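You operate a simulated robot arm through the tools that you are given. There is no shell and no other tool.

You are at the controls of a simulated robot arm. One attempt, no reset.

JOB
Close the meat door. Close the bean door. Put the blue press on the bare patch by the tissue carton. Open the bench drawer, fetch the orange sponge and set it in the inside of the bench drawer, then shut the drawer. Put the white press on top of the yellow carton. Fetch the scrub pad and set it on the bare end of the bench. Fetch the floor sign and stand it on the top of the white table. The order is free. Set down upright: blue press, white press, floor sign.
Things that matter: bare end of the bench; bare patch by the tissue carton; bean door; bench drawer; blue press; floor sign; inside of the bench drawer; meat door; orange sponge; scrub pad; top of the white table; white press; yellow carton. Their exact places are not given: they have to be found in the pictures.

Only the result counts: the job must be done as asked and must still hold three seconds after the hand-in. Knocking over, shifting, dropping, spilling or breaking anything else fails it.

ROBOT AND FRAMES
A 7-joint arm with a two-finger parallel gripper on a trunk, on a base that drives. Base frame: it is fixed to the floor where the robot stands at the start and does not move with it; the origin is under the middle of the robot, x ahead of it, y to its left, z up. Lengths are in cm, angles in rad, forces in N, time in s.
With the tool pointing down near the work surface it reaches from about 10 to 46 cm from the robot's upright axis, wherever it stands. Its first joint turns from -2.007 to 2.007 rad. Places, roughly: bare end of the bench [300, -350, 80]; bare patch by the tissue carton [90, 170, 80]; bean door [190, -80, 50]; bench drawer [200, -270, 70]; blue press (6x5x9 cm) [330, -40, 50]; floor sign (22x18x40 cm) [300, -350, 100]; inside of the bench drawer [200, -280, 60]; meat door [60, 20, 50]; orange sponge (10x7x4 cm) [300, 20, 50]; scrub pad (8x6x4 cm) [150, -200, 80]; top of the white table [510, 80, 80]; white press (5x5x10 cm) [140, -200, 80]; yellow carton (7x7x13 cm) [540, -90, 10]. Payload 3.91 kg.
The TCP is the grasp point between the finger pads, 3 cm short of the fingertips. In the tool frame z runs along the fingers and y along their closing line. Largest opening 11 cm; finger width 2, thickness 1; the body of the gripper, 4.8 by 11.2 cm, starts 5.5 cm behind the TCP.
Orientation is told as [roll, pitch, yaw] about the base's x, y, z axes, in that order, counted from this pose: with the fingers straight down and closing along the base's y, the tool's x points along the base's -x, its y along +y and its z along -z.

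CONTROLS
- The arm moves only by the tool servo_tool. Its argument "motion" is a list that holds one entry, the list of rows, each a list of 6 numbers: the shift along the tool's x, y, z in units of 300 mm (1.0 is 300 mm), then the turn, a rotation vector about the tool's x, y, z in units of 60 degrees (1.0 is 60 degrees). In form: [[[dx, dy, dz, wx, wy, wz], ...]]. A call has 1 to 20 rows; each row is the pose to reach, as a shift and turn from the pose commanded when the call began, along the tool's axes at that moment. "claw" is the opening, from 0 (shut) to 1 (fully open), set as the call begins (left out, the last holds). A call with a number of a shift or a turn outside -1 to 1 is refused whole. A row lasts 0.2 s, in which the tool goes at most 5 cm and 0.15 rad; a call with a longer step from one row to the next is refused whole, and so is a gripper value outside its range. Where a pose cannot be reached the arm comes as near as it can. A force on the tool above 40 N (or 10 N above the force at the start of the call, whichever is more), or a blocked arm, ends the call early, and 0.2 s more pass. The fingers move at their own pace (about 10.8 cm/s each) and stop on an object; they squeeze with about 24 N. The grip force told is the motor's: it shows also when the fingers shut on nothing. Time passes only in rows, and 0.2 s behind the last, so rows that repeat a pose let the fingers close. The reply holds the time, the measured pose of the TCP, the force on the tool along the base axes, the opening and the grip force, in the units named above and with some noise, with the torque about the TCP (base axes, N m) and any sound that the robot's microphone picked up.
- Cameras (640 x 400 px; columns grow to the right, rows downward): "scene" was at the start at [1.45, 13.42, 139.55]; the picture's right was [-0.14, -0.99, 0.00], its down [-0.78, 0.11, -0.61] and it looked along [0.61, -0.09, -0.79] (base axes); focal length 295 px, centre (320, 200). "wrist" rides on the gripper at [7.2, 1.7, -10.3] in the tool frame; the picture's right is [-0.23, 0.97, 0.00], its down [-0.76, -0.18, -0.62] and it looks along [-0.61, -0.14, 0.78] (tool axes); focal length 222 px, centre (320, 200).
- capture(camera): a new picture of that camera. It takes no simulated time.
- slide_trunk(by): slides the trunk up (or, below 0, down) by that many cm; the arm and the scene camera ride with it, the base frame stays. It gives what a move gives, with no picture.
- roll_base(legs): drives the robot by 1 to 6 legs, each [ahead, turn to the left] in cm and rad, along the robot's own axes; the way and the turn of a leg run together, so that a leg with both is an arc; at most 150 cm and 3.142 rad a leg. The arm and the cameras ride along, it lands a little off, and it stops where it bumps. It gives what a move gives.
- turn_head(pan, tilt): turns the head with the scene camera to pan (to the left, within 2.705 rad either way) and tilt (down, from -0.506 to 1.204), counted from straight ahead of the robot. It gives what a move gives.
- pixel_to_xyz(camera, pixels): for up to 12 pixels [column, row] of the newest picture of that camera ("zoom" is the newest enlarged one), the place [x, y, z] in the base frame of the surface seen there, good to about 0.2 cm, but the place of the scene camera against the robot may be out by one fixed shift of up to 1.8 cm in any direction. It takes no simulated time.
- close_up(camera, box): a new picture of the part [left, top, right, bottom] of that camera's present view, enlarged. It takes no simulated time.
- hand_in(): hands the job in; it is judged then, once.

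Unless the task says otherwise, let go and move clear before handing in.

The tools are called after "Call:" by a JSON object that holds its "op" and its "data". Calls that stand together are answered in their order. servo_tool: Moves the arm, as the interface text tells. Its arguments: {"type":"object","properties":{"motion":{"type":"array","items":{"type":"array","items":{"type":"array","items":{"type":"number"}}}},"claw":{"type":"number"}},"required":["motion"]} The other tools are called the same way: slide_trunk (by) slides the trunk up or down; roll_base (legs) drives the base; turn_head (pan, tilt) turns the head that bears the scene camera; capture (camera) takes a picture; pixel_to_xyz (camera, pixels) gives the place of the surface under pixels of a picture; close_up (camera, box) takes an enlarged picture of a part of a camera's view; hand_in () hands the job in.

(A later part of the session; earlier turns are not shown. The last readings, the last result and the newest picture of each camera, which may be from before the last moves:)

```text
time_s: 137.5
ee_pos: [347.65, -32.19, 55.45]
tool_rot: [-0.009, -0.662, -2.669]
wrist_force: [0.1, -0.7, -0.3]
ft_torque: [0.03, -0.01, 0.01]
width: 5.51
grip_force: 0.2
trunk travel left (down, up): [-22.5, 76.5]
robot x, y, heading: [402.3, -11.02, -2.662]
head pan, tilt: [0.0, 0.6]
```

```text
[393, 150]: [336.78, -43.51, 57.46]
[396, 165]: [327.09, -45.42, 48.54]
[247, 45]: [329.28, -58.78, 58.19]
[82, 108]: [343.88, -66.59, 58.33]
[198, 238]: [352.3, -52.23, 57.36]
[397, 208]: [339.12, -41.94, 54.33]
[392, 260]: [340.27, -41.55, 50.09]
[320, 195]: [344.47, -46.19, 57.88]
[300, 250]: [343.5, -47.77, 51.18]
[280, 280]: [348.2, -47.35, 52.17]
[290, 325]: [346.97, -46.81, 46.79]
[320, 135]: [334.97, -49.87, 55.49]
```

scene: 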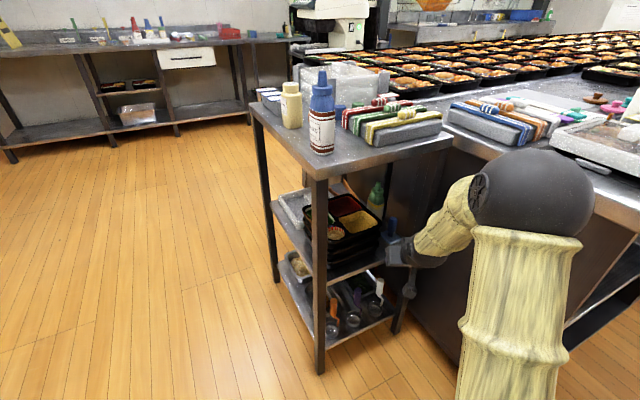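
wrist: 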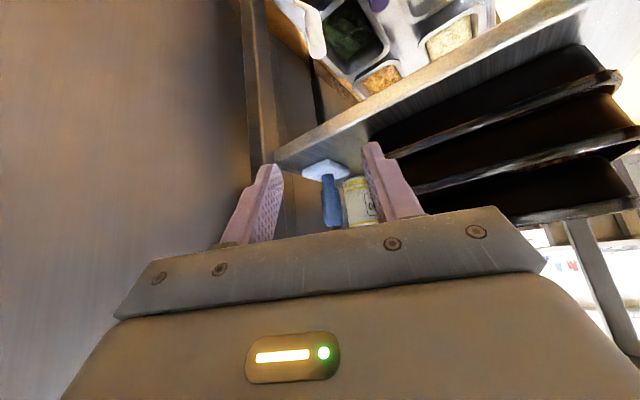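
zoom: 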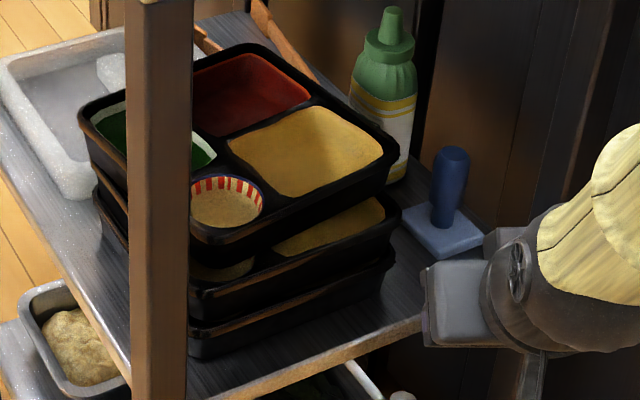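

Call:
{"op": "close_up", "data": {"camera": "scene", "box": [340, 190, 410, 260]}}

Call:
{"op": "pixel_to_xyz", "data": {"camera": "zoom", "pixels": [[480, 140], [500, 150], [505, 165], [515, 250], [490, 160], [470, 180], [400, 200], [330, 215], [250, 255], [480, 265], [400, 300], [350, 320]]}}

```text
5.71 times, centred on (375, 225) of scene
```

zoom: 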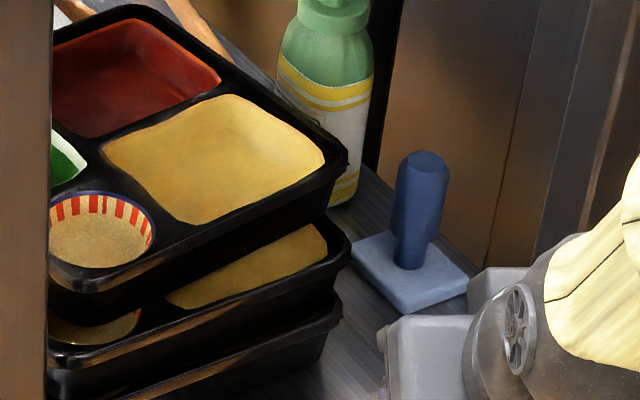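

```text
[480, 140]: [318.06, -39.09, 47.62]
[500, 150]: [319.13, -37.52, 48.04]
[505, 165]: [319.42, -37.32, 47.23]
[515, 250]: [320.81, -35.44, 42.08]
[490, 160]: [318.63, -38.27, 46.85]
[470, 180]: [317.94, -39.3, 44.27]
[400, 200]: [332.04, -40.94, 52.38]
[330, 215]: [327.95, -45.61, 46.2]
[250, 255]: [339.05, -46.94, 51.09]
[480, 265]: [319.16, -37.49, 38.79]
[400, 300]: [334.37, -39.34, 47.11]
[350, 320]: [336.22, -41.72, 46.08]
```

Call:
{"op": "pixel_to_xyz", "data": {"camera": "zoom", "pixels": [[340, 150], [342, 165], [335, 170], [290, 195], [200, 238], [100, 275], [343, 240], [338, 258], [290, 280], [200, 320], [100, 355], [330, 310]]}}

```text
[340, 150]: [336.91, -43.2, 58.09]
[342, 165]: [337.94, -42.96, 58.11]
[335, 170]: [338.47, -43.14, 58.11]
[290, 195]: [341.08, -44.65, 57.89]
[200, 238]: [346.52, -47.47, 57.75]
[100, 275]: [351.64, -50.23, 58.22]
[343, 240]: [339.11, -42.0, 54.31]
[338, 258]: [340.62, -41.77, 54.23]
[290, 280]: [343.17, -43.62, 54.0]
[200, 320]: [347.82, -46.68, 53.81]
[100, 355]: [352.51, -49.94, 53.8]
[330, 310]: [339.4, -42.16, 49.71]
```

The top box is only shifted 1–2 cm and rotated ~6°, still stable, and now clear of my path. I'll take the press first along the same lane (slightly shorter reach), then restore the box afterwards.

Call:
{"op": "servo_tool", "data": {"motion": [[[-0.058, -0.02, 0.052, 0, 0, 0], [-0.117, -0.037, 0.105, 0, 0, 0], [-0.175, -0.037, 0.157, 0, 0, 0], [-0.234, -0.037, 0.209, 0, 0, 0], [-0.284, -0.037, 0.254, 0, 0, 0], [-0.334, -0.037, 0.299, 0, 0, 0], [-0.369, -0.037, 0.331, 0, 0, 0], [-0.404, -0.037, 0.363, 0, 0, 0]]]}}

Call:
{"op": "capture", "data": {"camera": "wrist"}}

Call:
{"op": "close_up", "data": {"camera": "scene", "box": [300, 160, 480, 290]}}

```text
time_s: 139.3
ee_pos: [332.61, -38.51, 54.22]
tool_rot: [-0.009, -0.661, -2.665]
wrist_force: [2.4, -2.2, 2.5]
ft_torque: [0.08, 0.01, 0.01]
width: 5.52
grip_force: 0.1
trunk travel left (down, up): [-22.5, 76.5]
robot x, y, heading: [402.42, -11.07, -2.658]
head pan, tilt: [0.0, 0.6]
```

```text
taken
```

wrist: 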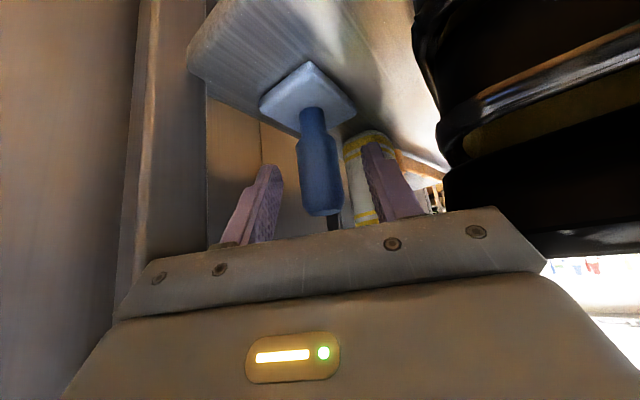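

```text
3.08 times, centred on (390, 225) of scene
```

zoom: 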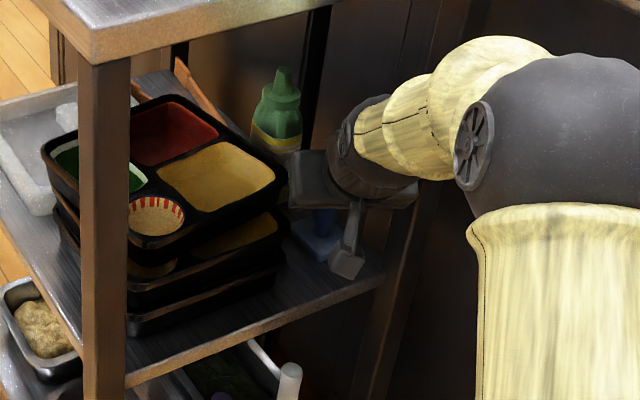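

A small force (≈3 N) pushes the tool toward +v, so it just brushes the table leg. The handle is centred between the fingers; close the gripper now.

Call:
{"op": "servo_tool", "data": {"motion": [[[0, 0.008, 0, 0, 0, 0], [0, 0.008, 0, 0, 0, 0], [0, 0.008, 0, 0, 0, 0], [0, 0.008, 0, 0, 0, 0]]], "claw": 0}}

Call:
{"op": "capture", "data": {"camera": "wrist"}}

```text
time_s: 140.3
ee_pos: [332.78, -38.76, 54.29]
tool_rot: [-0.009, -0.662, -2.667]
wrist_force: [-1.3, 1.7, 1.3]
ft_torque: [0.06, 0.0, 0.03]
width: 2.67
grip_force: 23.8
trunk travel left (down, up): [-22.5, 76.5]
robot x, y, heading: [402.06, -11.13, -2.658]
head pan, tilt: [0.0, 0.6]
```

```text
taken
```

wrist: 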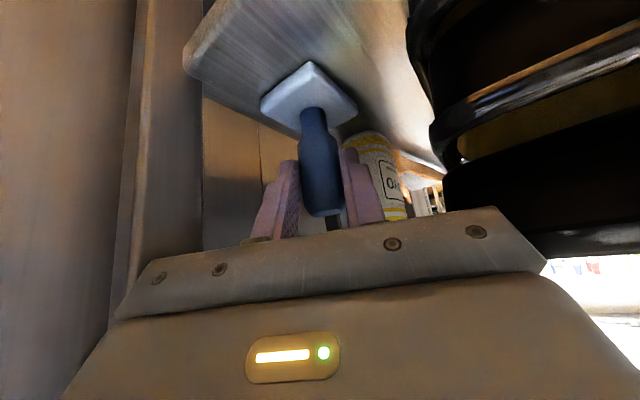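

Gripped the handle (width 2.67, 24 N). Lift 1.5 cm then retract straight out.

Call:
{"op": "servo_tool", "data": {"motion": [[[-0.016, 0, -0.02, 0, 0, 0], [-0.031, 0, -0.04, 0, 0, 0], [0.01, 0, -0.072, 0, 0, 0], [0.051, 0, -0.104, 0, 0, 0], [0.104, 0, -0.145, 0, 0, 0], [0.16, 0, -0.188, 0, 0, 0], [0.23, 0, -0.243, 0, 0, 0], [0.3, 0, -0.297, 0, 0, 0], [0.37, 0, -0.352, 0, 0, 0], [0.44, 0, -0.406, 0, 0, 0]]]}}

Call:
{"op": "capture", "data": {"camera": "wrist"}}

Call:
{"op": "capture", "data": {"camera": "scene"}}

```text
time_s: 142.5
ee_pos: [348.8, -30.58, 55.69]
tool_rot: [-0.009, -0.661, -2.664]
wrist_force: [0.1, 1.4, -1.6]
ft_torque: [0.01, 0.0, -0.01]
width: 2.68
grip_force: 24.5
trunk travel left (down, up): [-22.5, 76.5]
robot x, y, heading: [402.81, -10.67, -2.66]
head pan, tilt: [0.0, 0.6]
```

```text
taken
```

wrist: 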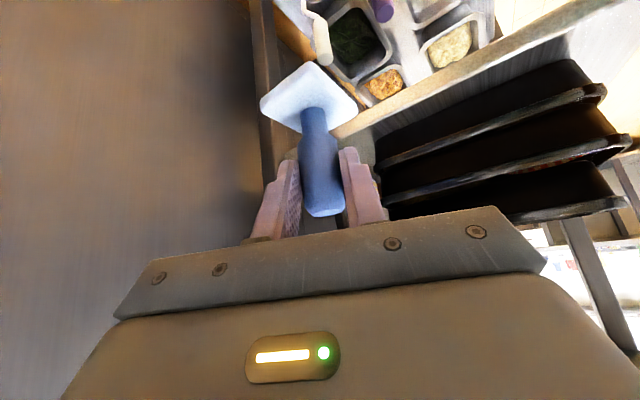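

```text
taken
```

scene: 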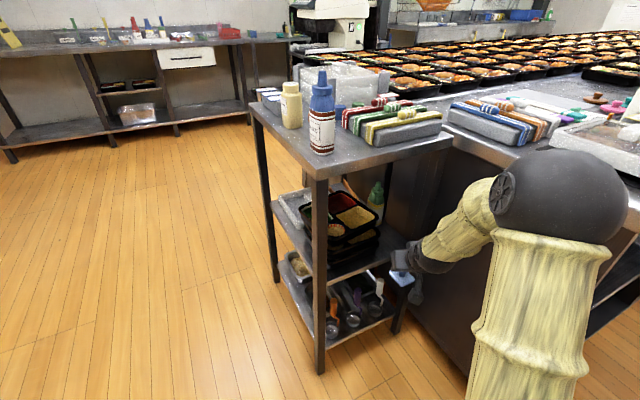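

The press is out. Check the stack's state after the move.

Call:
{"op": "close_up", "data": {"camera": "scene", "box": [300, 180, 420, 280]}}

Call:
{"op": "pixel_to_xyz", "data": {"camera": "zoom", "pixels": [[385, 140], [380, 165], [340, 185], [280, 210], [210, 240], [82, 108], [250, 45], [398, 205], [385, 222], [340, 240], [280, 270], [210, 300]]}}

```text
4.00 times, centred on (360, 230) of scene
```

zoom: 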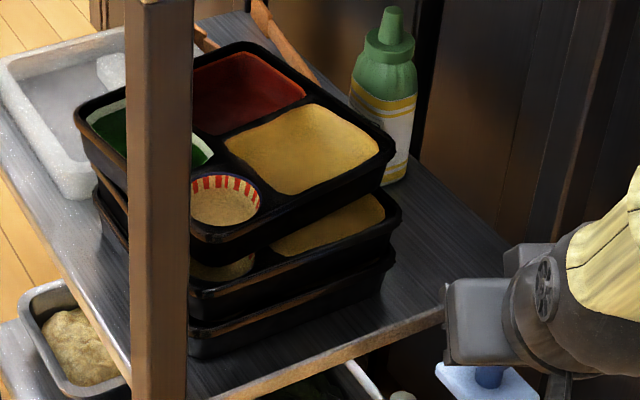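

```text
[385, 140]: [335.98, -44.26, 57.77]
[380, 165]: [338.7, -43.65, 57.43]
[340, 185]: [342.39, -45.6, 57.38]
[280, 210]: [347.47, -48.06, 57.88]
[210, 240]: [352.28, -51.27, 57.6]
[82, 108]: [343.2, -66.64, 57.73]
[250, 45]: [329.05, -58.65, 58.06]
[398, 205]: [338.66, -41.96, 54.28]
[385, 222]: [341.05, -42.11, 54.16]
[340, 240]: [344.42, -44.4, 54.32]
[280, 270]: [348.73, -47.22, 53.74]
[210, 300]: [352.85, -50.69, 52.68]
```

Top box is off by ~1–2 cm and stable; I'll fix it on the way back. Now back out, turn toward the counter's rear corridor, and look along it.

Call:
{"op": "roll_base", "data": {"legs": [[-40, 0], [0, -1.107]]}}

Call:
{"op": "turn_head", "data": {"pan": 0.1, "tilt": 0.35}}

Call:
{"op": "capture", "data": {"camera": "scene"}}

Call:
{"op": "pixel_to_xyz", "data": {"camera": "scene", "pixels": [[320, 390], [400, 390], [450, 330], [500, 300], [550, 300], [420, 260], [380, 200], [320, 200], [260, 260], [600, 350]]}}

```text
time_s: 149.3
ee_pos: [396.41, 46.99, 55.74]
tool_rot: [-0.009, -0.661, 2.5]
wrist_force: [-0.4, -0.3, -0.8]
ft_torque: [0.02, 0.02, 0.01]
width: 2.68
grip_force: 24.5
trunk travel left (down, up): [-22.5, 76.5]
robot x, y, heading: [438.02, 7.39, 2.511]
head pan, tilt: [0.0, 0.6]
```

```text
time_s: 150.1
ee_pos: [396.28, 47.14, 55.57]
tool_rot: [-0.008, -0.662, 2.502]
wrist_force: [-0.8, -0.2, -0.9]
ft_torque: [0.03, -0.05, -0.02]
width: 2.68
grip_force: 23.9
trunk travel left (down, up): [-22.5, 76.5]
robot x, y, heading: [437.57, 7.37, 2.508]
head pan, tilt: [0.099, 0.351]
```

```text
taken
```

scene: 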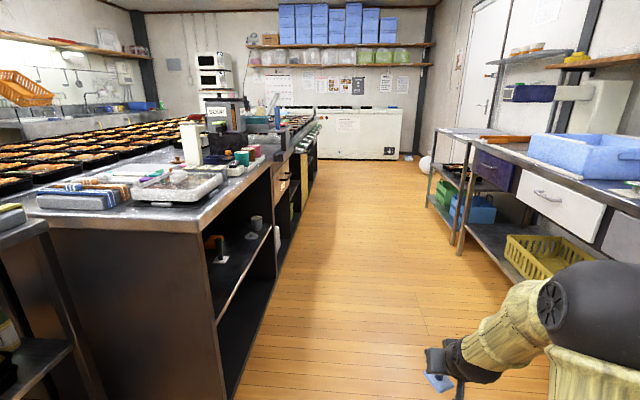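

```text
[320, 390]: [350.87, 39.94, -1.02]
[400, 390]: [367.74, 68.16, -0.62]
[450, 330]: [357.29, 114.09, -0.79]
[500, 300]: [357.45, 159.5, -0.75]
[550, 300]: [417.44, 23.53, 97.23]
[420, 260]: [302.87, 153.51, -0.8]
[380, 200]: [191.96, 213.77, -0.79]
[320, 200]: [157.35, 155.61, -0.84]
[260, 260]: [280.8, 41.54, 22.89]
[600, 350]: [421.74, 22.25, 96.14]
```

The rear corridor is clear. Drive 150 cm along it and look again.

Call:
{"op": "roll_base", "data": {"legs": [[150, 0]]}}

Call:
{"op": "capture", "data": {"camera": "scene"}}

Call:
{"op": "turn_head", "data": {"pan": 0.5, "tilt": 0.4}}

Call:
{"op": "capture", "data": {"camera": "scene"}}

```text
time_s: 158.9
ee_pos: [273.36, 136.48, 55.74]
tool_rot: [-0.009, -0.661, 2.508]
wrist_force: [-0.1, 0.1, -0.9]
ft_torque: [-0.06, -0.03, -0.01]
width: 2.68
grip_force: 23.7
trunk travel left (down, up): [-22.5, 76.5]
robot x, y, heading: [314.65, 97.25, 2.514]
head pan, tilt: [0.099, 0.351]
```

```text
taken
```

scene: 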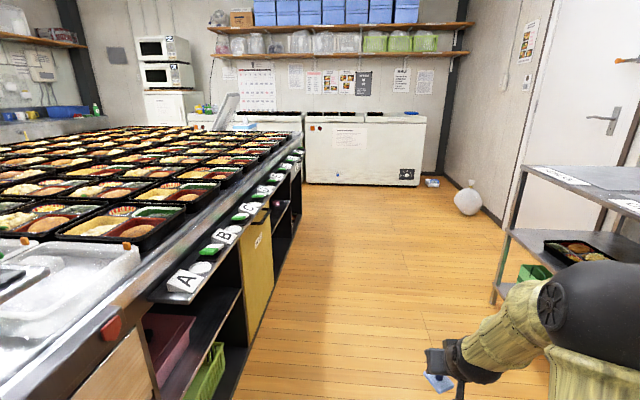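

```text
time_s: 159.8
ee_pos: [273.36, 136.56, 55.7]
tool_rot: [-0.01, -0.661, 2.508]
wrist_force: [-0.7, -0.3, -0.7]
ft_torque: [-0.04, -0.01, -0.01]
width: 2.69
grip_force: 24.6
trunk travel left (down, up): [-22.5, 76.5]
robot x, y, heading: [315.14, 97.11, 2.518]
head pan, tilt: [0.499, 0.4]
```

```text
taken
```

scene: 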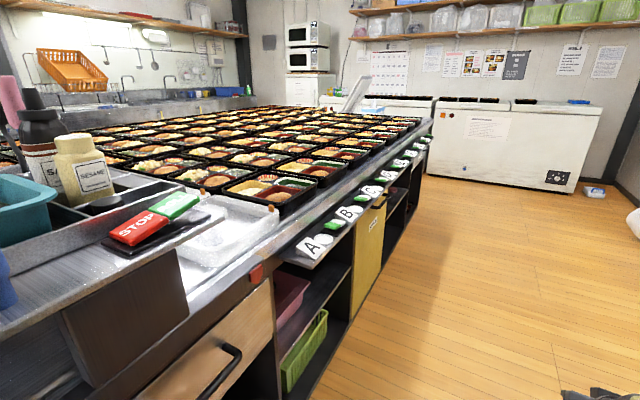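

Continue 100 cm along the corridor.

Call:
{"op": "roll_base", "data": {"legs": [[100, 0]]}}

Call:
{"op": "turn_head", "data": {"pan": 0.4, "tilt": 0.5}}

Call:
{"op": "capture", "data": {"camera": "scene"}}

Call:
{"op": "pixel_to_xyz", "data": {"camera": "scene", "pixels": [[200, 150], [250, 150], [300, 150], [350, 150], [250, 200], [300, 200], [350, 250], [200, 250], [150, 200], [300, 120], [330, 110], [350, 120]]}}

```text
time_s: 165.9
ee_pos: [190.78, 196.22, 55.65]
tool_rot: [-0.009, -0.661, 2.512]
wrist_force: [0.2, -0.4, -0.9]
ft_torque: [-0.04, -0.04, 0.02]
width: 2.67
grip_force: 24.0
trunk travel left (down, up): [-22.5, 76.5]
robot x, y, heading: [232.53, 156.98, 2.517]
head pan, tilt: [0.499, 0.4]
```

```text
time_s: 166.6
ee_pos: [190.9, 196.12, 55.69]
tool_rot: [-0.008, -0.662, 2.512]
wrist_force: [-0.4, 0.3, -0.8]
ft_torque: [-0.01, -0.02, 0.03]
width: 2.66
grip_force: 24.4
trunk travel left (down, up): [-22.5, 76.5]
robot x, y, heading: [232.25, 157.08, 2.518]
head pan, tilt: [0.4, 0.499]
```

```text
taken
```

scene: 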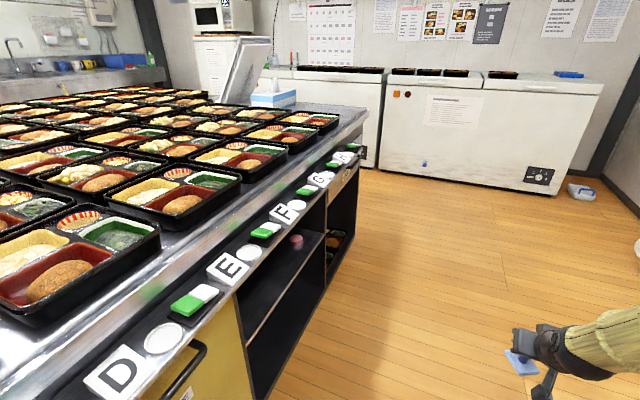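

```text
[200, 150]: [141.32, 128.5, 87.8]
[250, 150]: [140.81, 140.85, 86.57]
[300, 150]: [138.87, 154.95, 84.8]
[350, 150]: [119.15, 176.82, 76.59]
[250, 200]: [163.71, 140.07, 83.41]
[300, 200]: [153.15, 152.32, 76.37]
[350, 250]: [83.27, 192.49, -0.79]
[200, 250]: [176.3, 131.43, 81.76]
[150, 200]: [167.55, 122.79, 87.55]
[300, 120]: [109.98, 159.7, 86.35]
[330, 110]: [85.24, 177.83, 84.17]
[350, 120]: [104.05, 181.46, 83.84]
```

The blue tissue carton (273,97) and the bare patch beyond the last boxes (335,112) are visible. Drive 60 cm closer.

Call:
{"op": "roll_base", "data": {"legs": [[60, 0]]}}

Call:
{"op": "turn_head", "data": {"pan": 0.5, "tilt": 0.6}}

Call:
{"op": "capture", "data": {"camera": "scene"}}

Call:
{"op": "close_up", "data": {"camera": "scene", "box": [180, 60, 420, 210]}}

```text
time_s: 170.5
ee_pos: [142.59, 231.56, 55.74]
tool_rot: [-0.01, -0.661, 2.507]
wrist_force: [0.8, 0.8, -1.2]
ft_torque: [-0.01, 0.02, 0.0]
width: 2.67
grip_force: 23.8
trunk travel left (down, up): [-22.5, 76.5]
robot x, y, heading: [183.93, 192.04, 2.508]
head pan, tilt: [0.4, 0.499]
```

```text
time_s: 171.2
ee_pos: [142.6, 231.54, 55.72]
tool_rot: [-0.008, -0.661, 2.506]
wrist_force: [0.2, -1.0, 0.1]
ft_torque: [-0.02, 0.02, -0.01]
width: 2.7
grip_force: 23.9
trunk travel left (down, up): [-22.5, 76.5]
robot x, y, heading: [184.05, 192.04, 2.507]
head pan, tilt: [0.499, 0.6]
```

```text
taken
```

scene: 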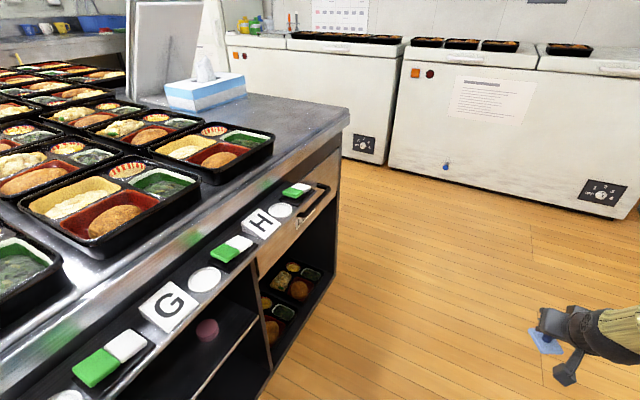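

```text
2.67 times, centred on (300, 135) of scene
```

zoom: 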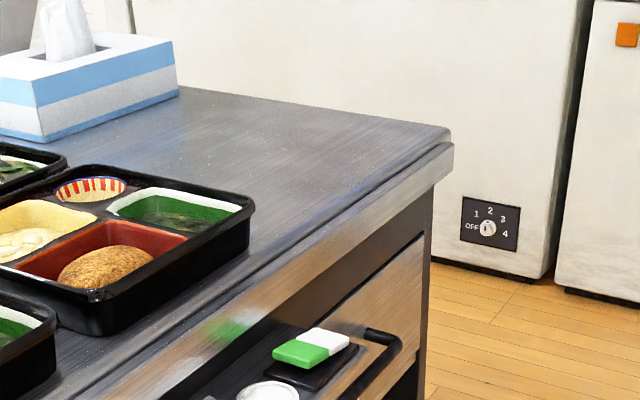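

Call:
{"op": "pixel_to_xyz", "data": {"camera": "zoom", "pixels": [[450, 135], [180, 92], [250, 205], [170, 170], [300, 150], [340, 130], [380, 130], [280, 200], [70, 150], [260, 260], [350, 190], [45, 140]]}}

```text
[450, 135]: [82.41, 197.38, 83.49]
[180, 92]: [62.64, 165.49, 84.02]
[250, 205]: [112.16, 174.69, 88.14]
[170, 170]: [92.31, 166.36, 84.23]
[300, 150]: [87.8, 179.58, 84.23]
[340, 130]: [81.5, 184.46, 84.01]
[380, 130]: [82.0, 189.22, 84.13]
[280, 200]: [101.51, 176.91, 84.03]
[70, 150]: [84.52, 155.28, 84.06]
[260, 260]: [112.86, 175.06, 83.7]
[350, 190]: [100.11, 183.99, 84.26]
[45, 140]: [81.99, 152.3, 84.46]
```

The bare patch is around (89,171), surface z≈84, bounded by carton edge (62,165)-(82,152) and boxes from (112,175). I'll raise the trunk and drive to (129,214) facing the counter.

Call:
{"op": "slide_trunk", "data": {"by": 46}}

Call:
{"op": "roll_base", "data": {"legs": [[0, 0.254], [59.2, 0], [0, 1.326]]}}

Call:
{"op": "turn_head", "data": {"pan": 0, "tilt": 0.8}}

Call:
{"op": "capture", "data": {"camera": "scene"}}

Call:
{"op": "capture", "data": {"camera": "wrist"}}

```text
refused: 46 is not a number from -40 to 40
```

```text
time_s: 179.0
ee_pos: [73.56, 199.49, 55.68]
tool_rot: [-0.016, -0.661, -2.755]
wrist_force: [-0.4, 1.4, -0.1]
ft_torque: [-0.05, 0.0, 0.09]
width: 2.68
grip_force: 24.3
trunk travel left (down, up): [-22.5, 76.5]
robot x, y, heading: [129.06, 214.2, -2.736]
head pan, tilt: [0.499, 0.6]
stopped in leg 3: the force on the tool passed its limit at 56 N (the readings are from after the stop); the commanded pose is now the measured one
```

```text
time_s: 179.9
ee_pos: [73.69, 199.5, 55.73]
tool_rot: [-0.014, -0.661, -2.754]
wrist_force: [0.1, 1.3, -0.6]
ft_torque: [-0.17, -0.02, 0.16]
width: 2.65
grip_force: 24.1
trunk travel left (down, up): [-22.5, 76.5]
robot x, y, heading: [129.39, 214.61, -2.736]
head pan, tilt: [0.0, 0.799]
```

```text
taken
```

scene: 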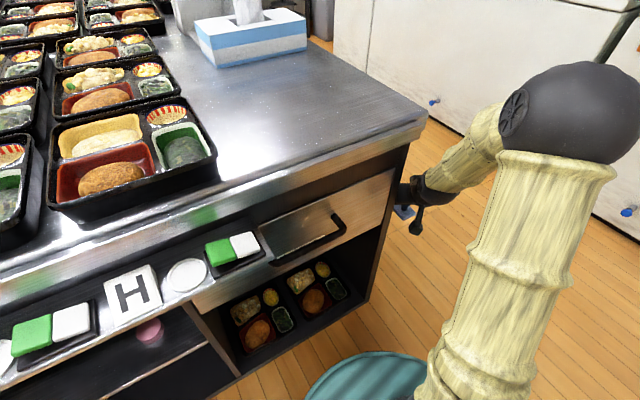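

```text
taken
```

wrist: 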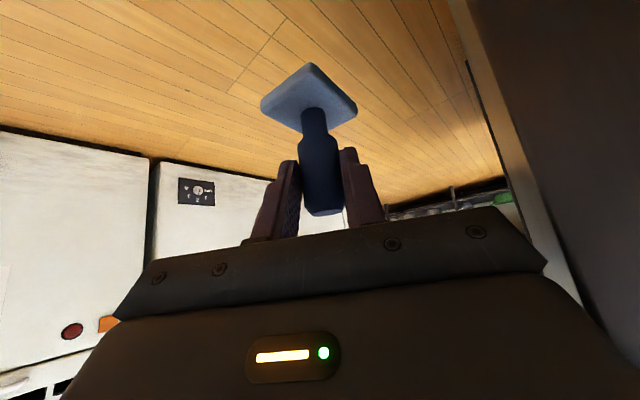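

The trunk call was refused (limit 40) and the turn then bumped the counter corner at low height; the press is still held as before. I'll turn back, raise the trunk in two moves, and then continue.

Call:
{"op": "roll_base", "data": {"legs": [[0, -0.35]]}}

```text
time_s: 181.8
ee_pos: [71.98, 219.29, 55.66]
tool_rot: [-0.015, -0.66, -3.102]
wrist_force: [-0.6, 0.2, -0.4]
ft_torque: [-0.02, -0.04, -0.05]
width: 2.69
grip_force: 24.4
trunk travel left (down, up): [-22.5, 76.5]
robot x, y, heading: [129.24, 214.68, -3.09]
head pan, tilt: [0.0, 0.799]
```

Call:
{"op": "slide_trunk", "data": {"by": 40}}

Call:
{"op": "slide_trunk", "data": {"by": 9}}

Call:
{"op": "capture", "data": {"camera": "scene"}}

Call:
{"op": "capture", "data": {"camera": "wrist"}}

```text
time_s: 185.6
ee_pos: [71.93, 219.41, 95.68]
tool_rot: [-0.014, -0.662, -3.101]
wrist_force: [-0.6, -0.1, -1.3]
ft_torque: [0.0, -0.03, -0.01]
width: 2.68
grip_force: 23.6
trunk travel left (down, up): [-62.5, 36.5]
robot x, y, heading: [128.7, 214.11, -3.087]
head pan, tilt: [0.0, 0.799]
```

```text
time_s: 186.9
ee_pos: [71.86, 219.31, 104.72]
tool_rot: [-0.016, -0.662, -3.103]
wrist_force: [0.1, 0.0, -1.7]
ft_torque: [-0.02, -0.04, -0.02]
width: 2.68
grip_force: 24.0
trunk travel left (down, up): [-71.5, 27.5]
robot x, y, heading: [128.59, 214.33, -3.093]
head pan, tilt: [0.0, 0.799]
```

```text
taken
```

scene: 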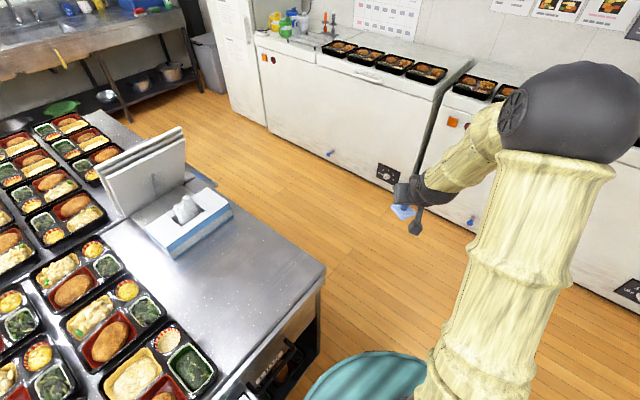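

```text
taken
```

wrist: 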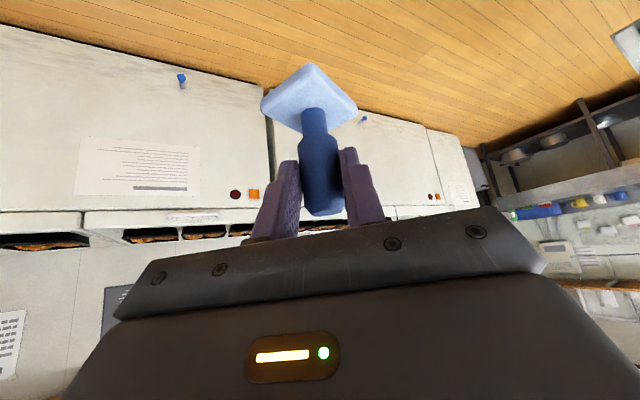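

All on the counter is intact. Now turn left 0.89 to face the patch with the press well above everything.

Call:
{"op": "roll_base", "data": {"legs": [[0, 0.894]]}}

Call:
{"op": "capture", "data": {"camera": "scene"}}

Call:
{"op": "capture", "data": {"camera": "wrist"}}

```text
time_s: 190.6
ee_pos: [89.92, 172.23, 104.75]
tool_rot: [-0.015, -0.661, -2.194]
wrist_force: [0.2, -0.5, -0.3]
ft_torque: [0.04, -0.01, -0.05]
width: 2.65
grip_force: 23.8
trunk travel left (down, up): [-71.5, 27.5]
robot x, y, heading: [128.92, 214.31, -2.178]
head pan, tilt: [0.0, 0.799]
```

```text
taken
```

scene: 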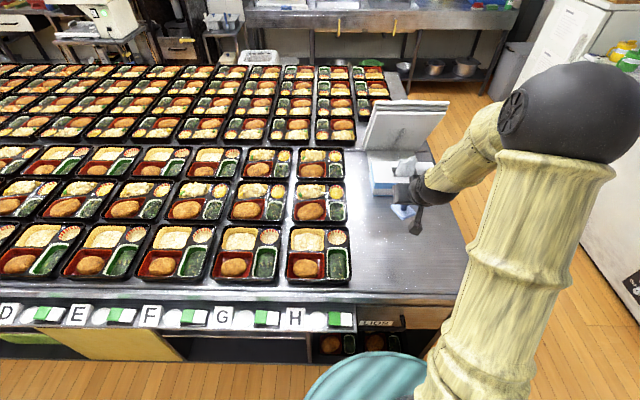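

```text
taken
```

wrist: 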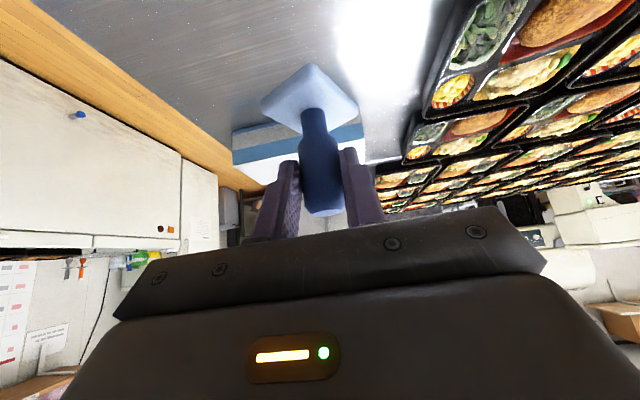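

Call:
{"op": "pixel_to_xyz", "data": {"camera": "scene", "pixels": [[376, 195], [350, 283], [347, 222], [465, 293], [360, 293], [400, 250], [430, 240], [370, 230], [420, 190], [452, 260], [380, 270]]}}

Call:
{"op": "pixel_to_xyz", "data": {"camera": "wrist", "pixels": [[230, 60], [250, 120], [300, 20], [390, 20], [380, 100], [250, 150], [430, 110]]}}

```text
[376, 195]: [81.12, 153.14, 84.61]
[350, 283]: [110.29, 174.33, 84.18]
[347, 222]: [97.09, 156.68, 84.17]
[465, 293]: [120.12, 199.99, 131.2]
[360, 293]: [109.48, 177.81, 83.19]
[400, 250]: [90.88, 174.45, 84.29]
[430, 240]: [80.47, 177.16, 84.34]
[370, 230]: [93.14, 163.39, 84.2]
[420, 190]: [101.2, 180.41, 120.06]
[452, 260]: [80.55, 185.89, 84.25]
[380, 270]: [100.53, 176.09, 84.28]
```

```text
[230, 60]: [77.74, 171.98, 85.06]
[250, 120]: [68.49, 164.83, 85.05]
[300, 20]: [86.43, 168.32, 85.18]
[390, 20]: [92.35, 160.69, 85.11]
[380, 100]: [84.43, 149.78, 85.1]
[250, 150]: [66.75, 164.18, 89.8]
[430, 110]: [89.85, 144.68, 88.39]
```

The wrist camera gives the surface at z=85.1 (scene reads ~0.85 low). Lower the trunk 9 cm, then set down with small force-checked steps.

Call:
{"op": "slide_trunk", "data": {"by": -9}}

Call:
{"op": "capture", "data": {"camera": "wrist"}}

```text
time_s: 191.9
ee_pos: [89.8, 172.31, 95.73]
tool_rot: [-0.016, -0.661, -2.195]
wrist_force: [-0.3, 0.2, -1.2]
ft_torque: [0.01, 0.02, 0.02]
width: 2.67
grip_force: 23.7
trunk travel left (down, up): [-62.5, 36.5]
robot x, y, heading: [128.77, 214.28, -2.177]
head pan, tilt: [0.0, 0.799]
```

```text
taken
```

wrist: 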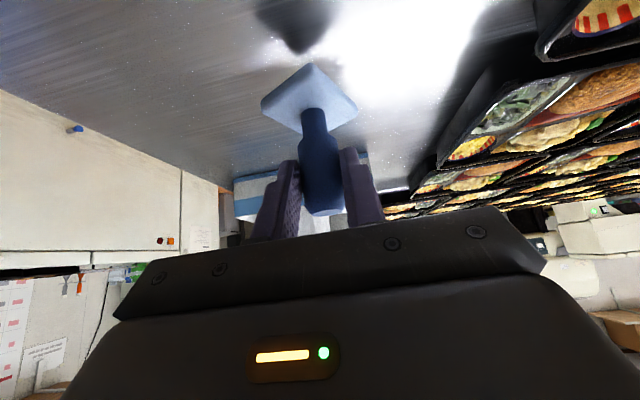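

Call:
{"op": "servo_tool", "data": {"motion": [[[0.01, 0, 0.013, 0, 0, 0], [0.0205, 0, 0.0263, 0, 0, 0], [0.031, 0, 0.0395, 0, 0, 0], [0.041, 0, 0.0526, 0, 0, 0], [0.047, 0, 0.0605, 0, 0, 0], [0.053, 0, 0.0684, 0, 0, 0]]]}}

```text
time_s: 193.3
ee_pos: [89.96, 172.28, 93.11]
tool_rot: [-0.016, -0.66, -2.192]
wrist_force: [-0.8, -0.5, -1.0]
ft_torque: [-0.01, -0.01, -0.01]
width: 2.7
grip_force: 23.9
trunk travel left (down, up): [-62.5, 36.5]
robot x, y, heading: [128.9, 214.07, -2.178]
head pan, tilt: [0.0, 0.799]
```

Call:
{"op": "servo_tool", "data": {"motion": [[[0.004, 0, 0.0053, 0, 0, 0], [0.008, 0, 0.0105, 0, 0, 0], [0.0123, 0, 0.0158, 0, 0, 0]]]}}

Call:
{"op": "close_up", "data": {"camera": "wrist", "box": [220, 0, 420, 240]}}

```text
time_s: 194.1
ee_pos: [89.93, 172.33, 92.57]
tool_rot: [-0.016, -0.659, -2.193]
wrist_force: [-0.1, 0.5, -0.5]
ft_torque: [0.0, 0.02, 0.0]
width: 2.69
grip_force: 24.0
trunk travel left (down, up): [-62.5, 36.5]
robot x, y, heading: [128.92, 214.07, -2.182]
head pan, tilt: [0.0, 0.799]
```

```text
1.67 times, centred on (320, 120) of wrist
```

zoom: 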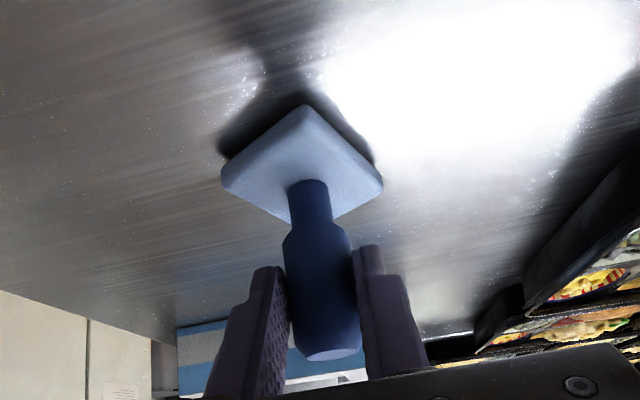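

Nearly touching (shadow right under the base). Continue with tiny steps.

Call:
{"op": "servo_tool", "data": {"motion": [[[0.003, 0, 0.004, 0, 0, 0], [0.006, 0, 0.008, 0, 0, 0]]]}}

```text
time_s: 194.7
ee_pos: [89.94, 172.31, 92.36]
tool_rot: [-0.015, -0.662, -2.191]
wrist_force: [2.3, 1.6, 7.2]
ft_torque: [-0.05, -0.24, 0.07]
width: 2.69
grip_force: 23.7
trunk travel left (down, up): [-62.5, 36.5]
robot x, y, heading: [129.03, 214.17, -2.178]
head pan, tilt: [0.0, 0.799]
```

Contact at 7 N. Release and withdraw along the tool axis.

Call:
{"op": "servo_tool", "data": {"motion": [[[0, 0, 0, 0, 0, 0], [0, 0, 0, 0, 0, 0], [0, 0, -0.03, 0, 0, 0], [0, 0, -0.08, 0, 0, 0], [0, 0, -0.16, 0, 0, 0], [0, 0, -0.28, 0, 0, 0], [0, 0, -0.4, 0, 0, 0]]], "claw": 0.5}}

Call:
{"op": "capture", "data": {"camera": "scene"}}

Call:
{"op": "capture", "data": {"camera": "wrist"}}

```text
time_s: 196.3
ee_pos: [94.3, 178.0, 101.93]
tool_rot: [-0.016, -0.66, -2.193]
wrist_force: [-0.1, 0.7, -0.9]
ft_torque: [0.0, 0.01, -0.03]
width: 5.49
grip_force: 0.1
trunk travel left (down, up): [-62.5, 36.5]
robot x, y, heading: [129.03, 214.03, -2.178]
head pan, tilt: [0.0, 0.799]
```

```text
taken
```

scene: 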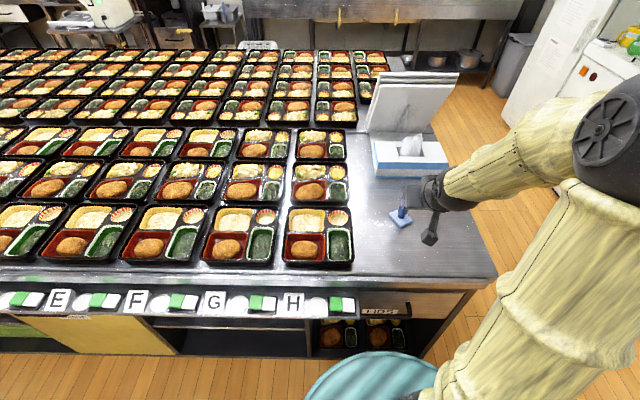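

```text
taken
```

wrist: 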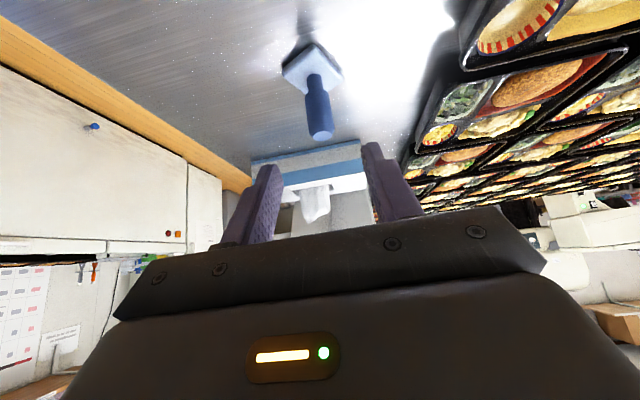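

The blue press stands upright on the bare patch. Next, return along the corridor toward the counter's back shelf for the orange sponge; the arm stays high while turning.

Call:
{"op": "roll_base", "data": {"legs": [[0, 1.618], [140, 0], [60, 0]]}}

Call:
{"op": "turn_head", "data": {"pan": -0.4, "tilt": 0.6}}

Call:
{"op": "capture", "data": {"camera": "scene"}}

```text
time_s: 213.7
ee_pos: [333.56, 71.26, 101.8]
tool_rot: [-0.016, -0.662, -0.605]
wrist_force: [-0.4, 0.1, 0.4]
ft_torque: [0.01, 0.0, -0.01]
width: 5.53
grip_force: 0.1
trunk travel left (down, up): [-62.5, 36.5]
robot x, y, heading: [296.37, 105.13, -0.59]
head pan, tilt: [0.0, 0.799]
```

```text
time_s: 214.6
ee_pos: [333.65, 71.25, 101.79]
tool_rot: [-0.015, -0.662, -0.602]
wrist_force: [-0.3, -0.2, 0.0]
ft_torque: [-0.04, 0.0, 0.0]
width: 5.51
grip_force: 0.0
trunk travel left (down, up): [-62.5, 36.5]
robot x, y, heading: [296.31, 105.49, -0.589]
head pan, tilt: [-0.4, 0.6]
```

```text
taken
```

scene: 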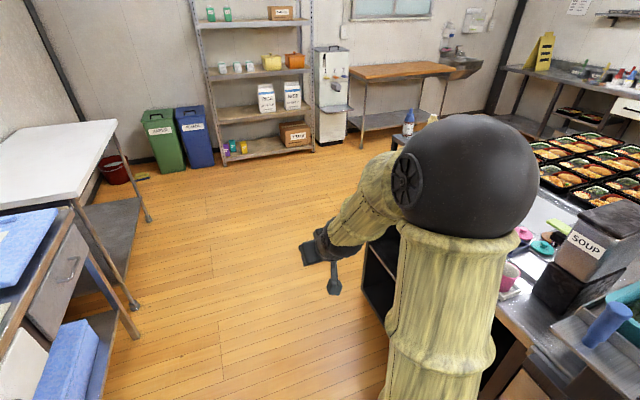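

Call:
{"op": "pixel_to_xyz", "data": {"camera": "scene", "pixels": [[140, 310], [150, 220], [118, 125], [75, 210], [110, 390], [240, 150], [228, 160], [300, 140], [5, 300]]}}

Call:
{"op": "slide_trunk", "data": {"by": -40}}

Call:
{"op": "turn_head", "data": {"pan": -1.25, "tilt": 0.6}}

Call:
{"op": "capture", "data": {"camera": "scene"}}

```text
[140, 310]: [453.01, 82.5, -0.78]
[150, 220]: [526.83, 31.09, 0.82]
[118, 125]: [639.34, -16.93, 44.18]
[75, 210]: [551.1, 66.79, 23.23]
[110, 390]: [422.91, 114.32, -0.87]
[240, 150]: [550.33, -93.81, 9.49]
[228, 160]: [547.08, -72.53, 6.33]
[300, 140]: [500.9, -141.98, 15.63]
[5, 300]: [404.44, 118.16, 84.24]
```

```text
time_s: 218.4
ee_pos: [333.57, 71.24, 61.74]
tool_rot: [-0.016, -0.663, -0.604]
wrist_force: [0.4, 0.0, 0.1]
ft_torque: [0.0, 0.01, 0.0]
width: 5.52
grip_force: 0.1
trunk travel left (down, up): [-22.5, 76.5]
robot x, y, heading: [296.69, 105.43, -0.588]
head pan, tilt: [-0.4, 0.6]
```

```text
time_s: 219.6
ee_pos: [333.61, 71.2, 61.85]
tool_rot: [-0.017, -0.66, -0.603]
wrist_force: [0.3, 0.0, 0.0]
ft_torque: [0.01, 0.02, 0.02]
width: 5.48
grip_force: 0.0
trunk travel left (down, up): [-22.5, 76.5]
robot x, y, heading: [296.82, 105.31, -0.586]
head pan, tilt: [-1.25, 0.6]
```

```text
taken
```

scene: 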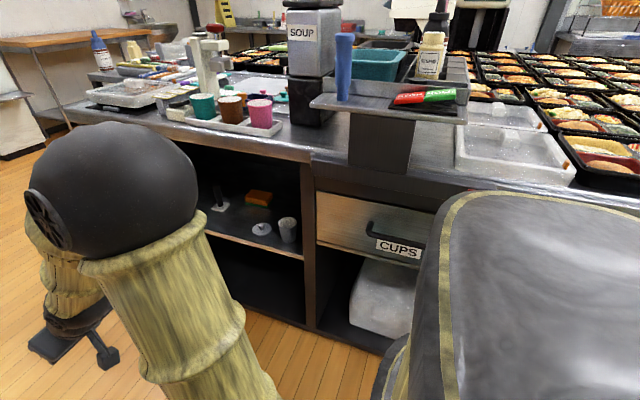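

The orange sponge (258,197) is on the counter's back shelf, behind a lid and cup. Zoom and measure.

Call:
{"op": "close_up", "data": {"camera": "scene", "box": [190, 130, 330, 260]}}

Call:
{"op": "pixel_to_xyz", "data": {"camera": "zoom", "pixels": [[270, 277], [360, 280], [345, 320], [262, 300], [310, 290], [215, 340], [330, 460], [450, 410], [130, 330], [250, 520], [500, 500], [520, 300]]}}

```text
3.08 times, centred on (260, 195) of scene
```

zoom: 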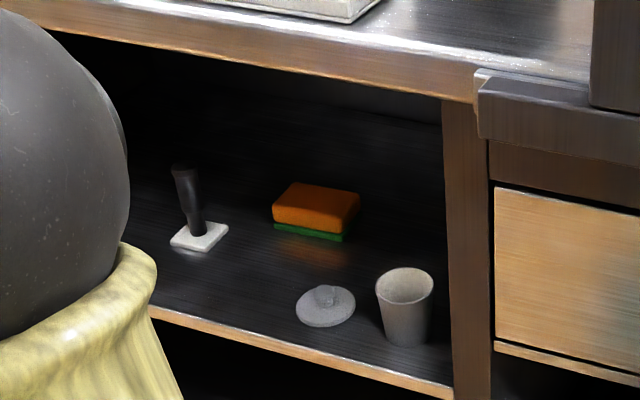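

```text
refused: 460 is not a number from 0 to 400
```

Call:
{"op": "pixel_to_xyz", "data": {"camera": "zoom", "pixels": [[300, 190], [355, 200], [345, 235], [275, 220], [310, 205], [200, 235], [326, 310], [405, 275], [405, 345], [300, 345], [450, 380], [460, 150]]}}

Call:
{"op": "pixel_to_xyz", "data": {"camera": "scene", "pixels": [[300, 155], [230, 140], [310, 180], [300, 255], [215, 125], [200, 155]]}}

```text
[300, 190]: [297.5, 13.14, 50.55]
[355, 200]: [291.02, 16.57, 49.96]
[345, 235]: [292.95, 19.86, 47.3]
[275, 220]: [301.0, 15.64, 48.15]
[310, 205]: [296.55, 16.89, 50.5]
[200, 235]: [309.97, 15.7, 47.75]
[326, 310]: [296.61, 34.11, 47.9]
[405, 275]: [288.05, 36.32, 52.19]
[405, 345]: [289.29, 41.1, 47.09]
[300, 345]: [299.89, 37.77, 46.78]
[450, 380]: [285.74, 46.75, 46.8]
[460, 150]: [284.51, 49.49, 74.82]
```

```text
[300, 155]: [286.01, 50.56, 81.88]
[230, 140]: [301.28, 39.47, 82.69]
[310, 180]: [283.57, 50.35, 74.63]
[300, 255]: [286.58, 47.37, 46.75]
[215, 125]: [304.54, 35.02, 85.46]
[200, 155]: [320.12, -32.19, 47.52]
```

The sponge (center ≈(296,15), z 47–51) lies 21 cm inside the shelf between a black press and a lid. For low shelves the wrist camera hangs under the tool, so I'll test rolling the tool 180° in free space.

Call:
{"op": "servo_tool", "data": {"motion": [[[0, 0, 0, 0, 0, 0.142], [0, 0, 0, 0, 0, 0.284], [0, 0, 0, 0, 0, 0.426], [0, 0, 0, 0, 0, 0.568], [0, 0, 0, 0, 0, 0.71], [0, 0, 0, 0, 0, 0.852], [0, 0, 0, 0, 0, 0.994]]]}}

```text
time_s: 221.2
ee_pos: [333.67, 71.16, 61.77]
tool_rot: [0.587, -0.325, -1.75]
wrist_force: [0.4, -0.2, 0.0]
ft_torque: [-0.03, -0.01, 0.02]
width: 5.51
grip_force: 0.0
trunk travel left (down, up): [-22.5, 76.5]
robot x, y, heading: [296.79, 105.4, -0.586]
head pan, tilt: [-1.25, 0.6]
```

Call:
{"op": "servo_tool", "data": {"motion": [[[0, 0, 0, 0, 0, 0.142], [0, 0, 0, 0, 0, 0.284], [0, 0, 0, 0, 0, 0.426], [0, 0, 0, 0, 0, 0.568], [0, 0, 0, 0, 0, 0.71], [0, 0, 0, 0, 0, 0.852], [0, 0, 0, 0, 0, 0.994]]]}}

Call:
{"op": "servo_tool", "data": {"motion": [[[0, 0, 0, 0, 0, 0.142], [0, 0, 0, 0, 0, 0.284], [0, 0, 0, 0, 0, 0.426], [0, 0, 0, 0, 0, 0.568], [0, 0, 0, 0, 0, 0.71], [0, 0, 0, 0, 0, 0.852], [0, 0, 0, 0, 0, 1.0]]]}}

Call:
{"op": "capture", "data": {"camera": "wrist"}}

Call:
{"op": "capture", "data": {"camera": "scene"}}

```text
time_s: 222.8
ee_pos: [333.4, 71.15, 61.78]
tool_rot: [0.6, 0.293, -2.602]
wrist_force: [0.5, -0.7, -0.3]
ft_torque: [-0.01, 0.02, 0.01]
width: 5.52
grip_force: 0.0
trunk travel left (down, up): [-22.5, 76.5]
robot x, y, heading: [296.62, 105.24, -0.581]
head pan, tilt: [-1.25, 0.6]
```

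```text
refused: row 7 steps farther than a row can; nothing moved
```

```text
taken
```

wrist: 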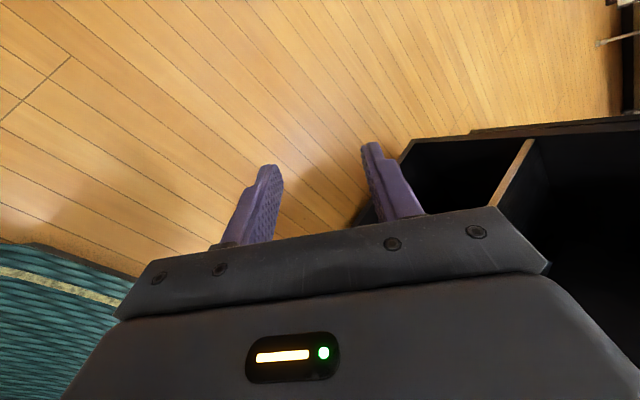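

```text
taken
```

scene: 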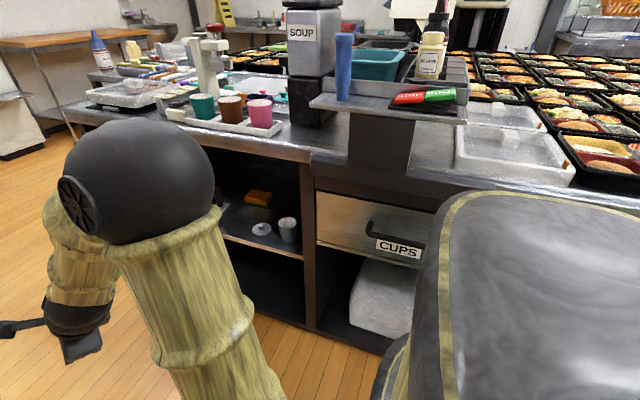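

Call:
{"op": "pixel_to_xyz", "data": {"camera": "wrist", "pixels": [[30, 250], [80, 260], [120, 280], [60, 285], [10, 245], [100, 290]]}}

Call:
{"op": "servo_tool", "data": {"motion": [[[0, 0, 0, 0, 0, 0.14], [0, 0, 0, 0, 0, 0.28], [0, 0, 0, 0, 0, 0.42], [0, 0, 0, 0, 0, 0.56], [0, 0, 0, 0, 0, 0.7], [0, 0, 0, 0, 0, 0.84], [0, 0, 0, 0, 0, 0.98], [0, 0, 0, 0, 0, 1.0]]]}}

Call:
{"op": "capture", "data": {"camera": "wrist"}}

```text
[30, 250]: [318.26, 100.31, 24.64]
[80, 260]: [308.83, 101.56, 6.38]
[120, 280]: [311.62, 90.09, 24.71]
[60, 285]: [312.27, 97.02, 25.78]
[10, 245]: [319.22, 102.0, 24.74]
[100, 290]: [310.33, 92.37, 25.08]
```

```text
time_s: 224.6
ee_pos: [333.71, 71.19, 61.74]
tool_rot: [0.023, 0.659, 2.552]
wrist_force: [0.4, -1.0, -1.0]
ft_torque: [-0.01, -0.03, -0.02]
width: 5.49
grip_force: 0.0
trunk travel left (down, up): [-22.5, 76.5]
robot x, y, heading: [296.35, 105.56, -0.586]
head pan, tilt: [-1.25, 0.6]
```

```text
taken
```

wrist: 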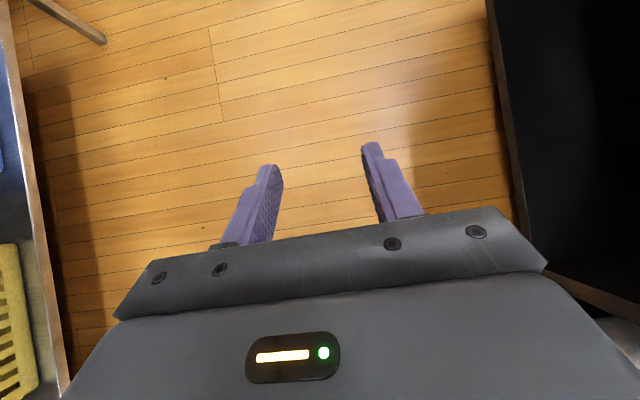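

Rolling works (now the camera is on top), and my base measures radius ≈23, height 25. Drive to a standoff at (342,87) and face the sponge (heading -2.05).

Call:
{"op": "roll_base", "data": {"legs": [[0, 0.206], [49.5, 0], [0, -1.674]]}}

Call:
{"op": "servo_tool", "data": {"motion": [[[0.03, 0, 0.02, 0, 0.12, 0], [0.06, 0, 0.05, 0, 0.24, 0], [0.09, 0, 0.08, 0, 0.36, 0], [0.12, 0, 0.11, 0, 0.48, 0], [0.15, 0, 0.13, 0, 0.6, 0]]], "claw": 1}}

Call:
{"op": "capture", "data": {"camera": "wrist"}}

```text
time_s: 234.7
ee_pos: [312.28, 46.57, 61.81]
tool_rot: [0.025, 0.662, 1.096]
wrist_force: [0.2, -0.5, -0.4]
ft_torque: [0.03, 0.0, -0.03]
width: 5.5
grip_force: 0.1
trunk travel left (down, up): [-22.5, 76.5]
robot x, y, heading: [342.04, 86.93, -2.045]
head pan, tilt: [-1.25, 0.6]
```

```text
time_s: 235.9
ee_pos: [309.62, 41.43, 61.48]
tool_rot: [0.071, 1.292, 1.146]
wrist_force: [-0.4, 0.1, -0.3]
ft_torque: [0.01, 0.0, 0.0]
width: 11.0
grip_force: 0.1
trunk travel left (down, up): [-22.5, 76.5]
robot x, y, heading: [342.06, 87.06, -2.044]
head pan, tilt: [-1.25, 0.6]
```

```text
taken
```

wrist: 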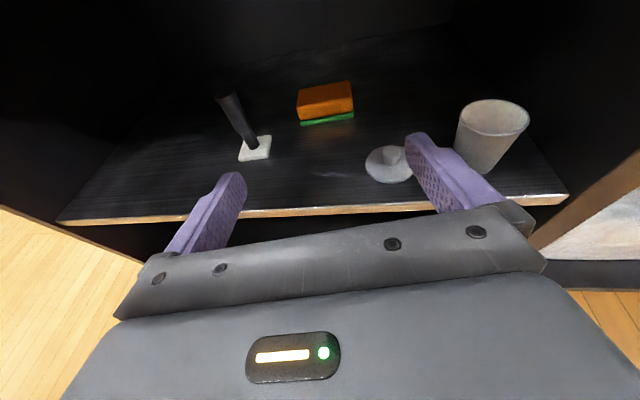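

Clear view of the sponge (325,105), black press, lid and cup. Measure these with the wrist camera.

Call:
{"op": "close_up", "data": {"camera": "wrist", "box": [200, 60, 420, 200]}}

```text
2.86 times, centred on (310, 130) of wrist
```

zoom: 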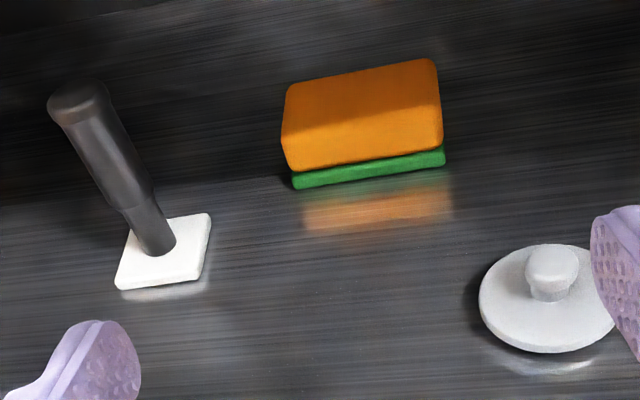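

Call:
{"op": "pixel_to_xyz", "data": {"camera": "zoom", "pixels": [[292, 88], [428, 62], [286, 135], [438, 115], [297, 180], [442, 155], [365, 100], [365, 165], [150, 250], [80, 90], [550, 260], [545, 350]]}}

Call:
{"op": "pixel_to_xyz", "data": {"camera": "wrist", "pixels": [[320, 210], [250, 214], [480, 200], [232, 178], [412, 140], [450, 190]]}}

```text
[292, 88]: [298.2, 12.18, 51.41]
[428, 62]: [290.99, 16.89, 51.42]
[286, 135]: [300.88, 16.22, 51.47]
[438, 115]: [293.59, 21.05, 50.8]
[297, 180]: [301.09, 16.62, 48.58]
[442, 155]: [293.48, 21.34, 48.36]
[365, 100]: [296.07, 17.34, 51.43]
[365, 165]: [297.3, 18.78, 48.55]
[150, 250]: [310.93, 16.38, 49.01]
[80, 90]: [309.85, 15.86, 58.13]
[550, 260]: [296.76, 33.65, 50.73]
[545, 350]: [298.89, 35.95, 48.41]
```

```text
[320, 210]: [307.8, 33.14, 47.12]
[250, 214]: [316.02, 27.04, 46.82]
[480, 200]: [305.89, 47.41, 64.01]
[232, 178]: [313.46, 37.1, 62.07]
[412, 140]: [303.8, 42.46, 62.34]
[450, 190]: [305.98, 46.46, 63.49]
```

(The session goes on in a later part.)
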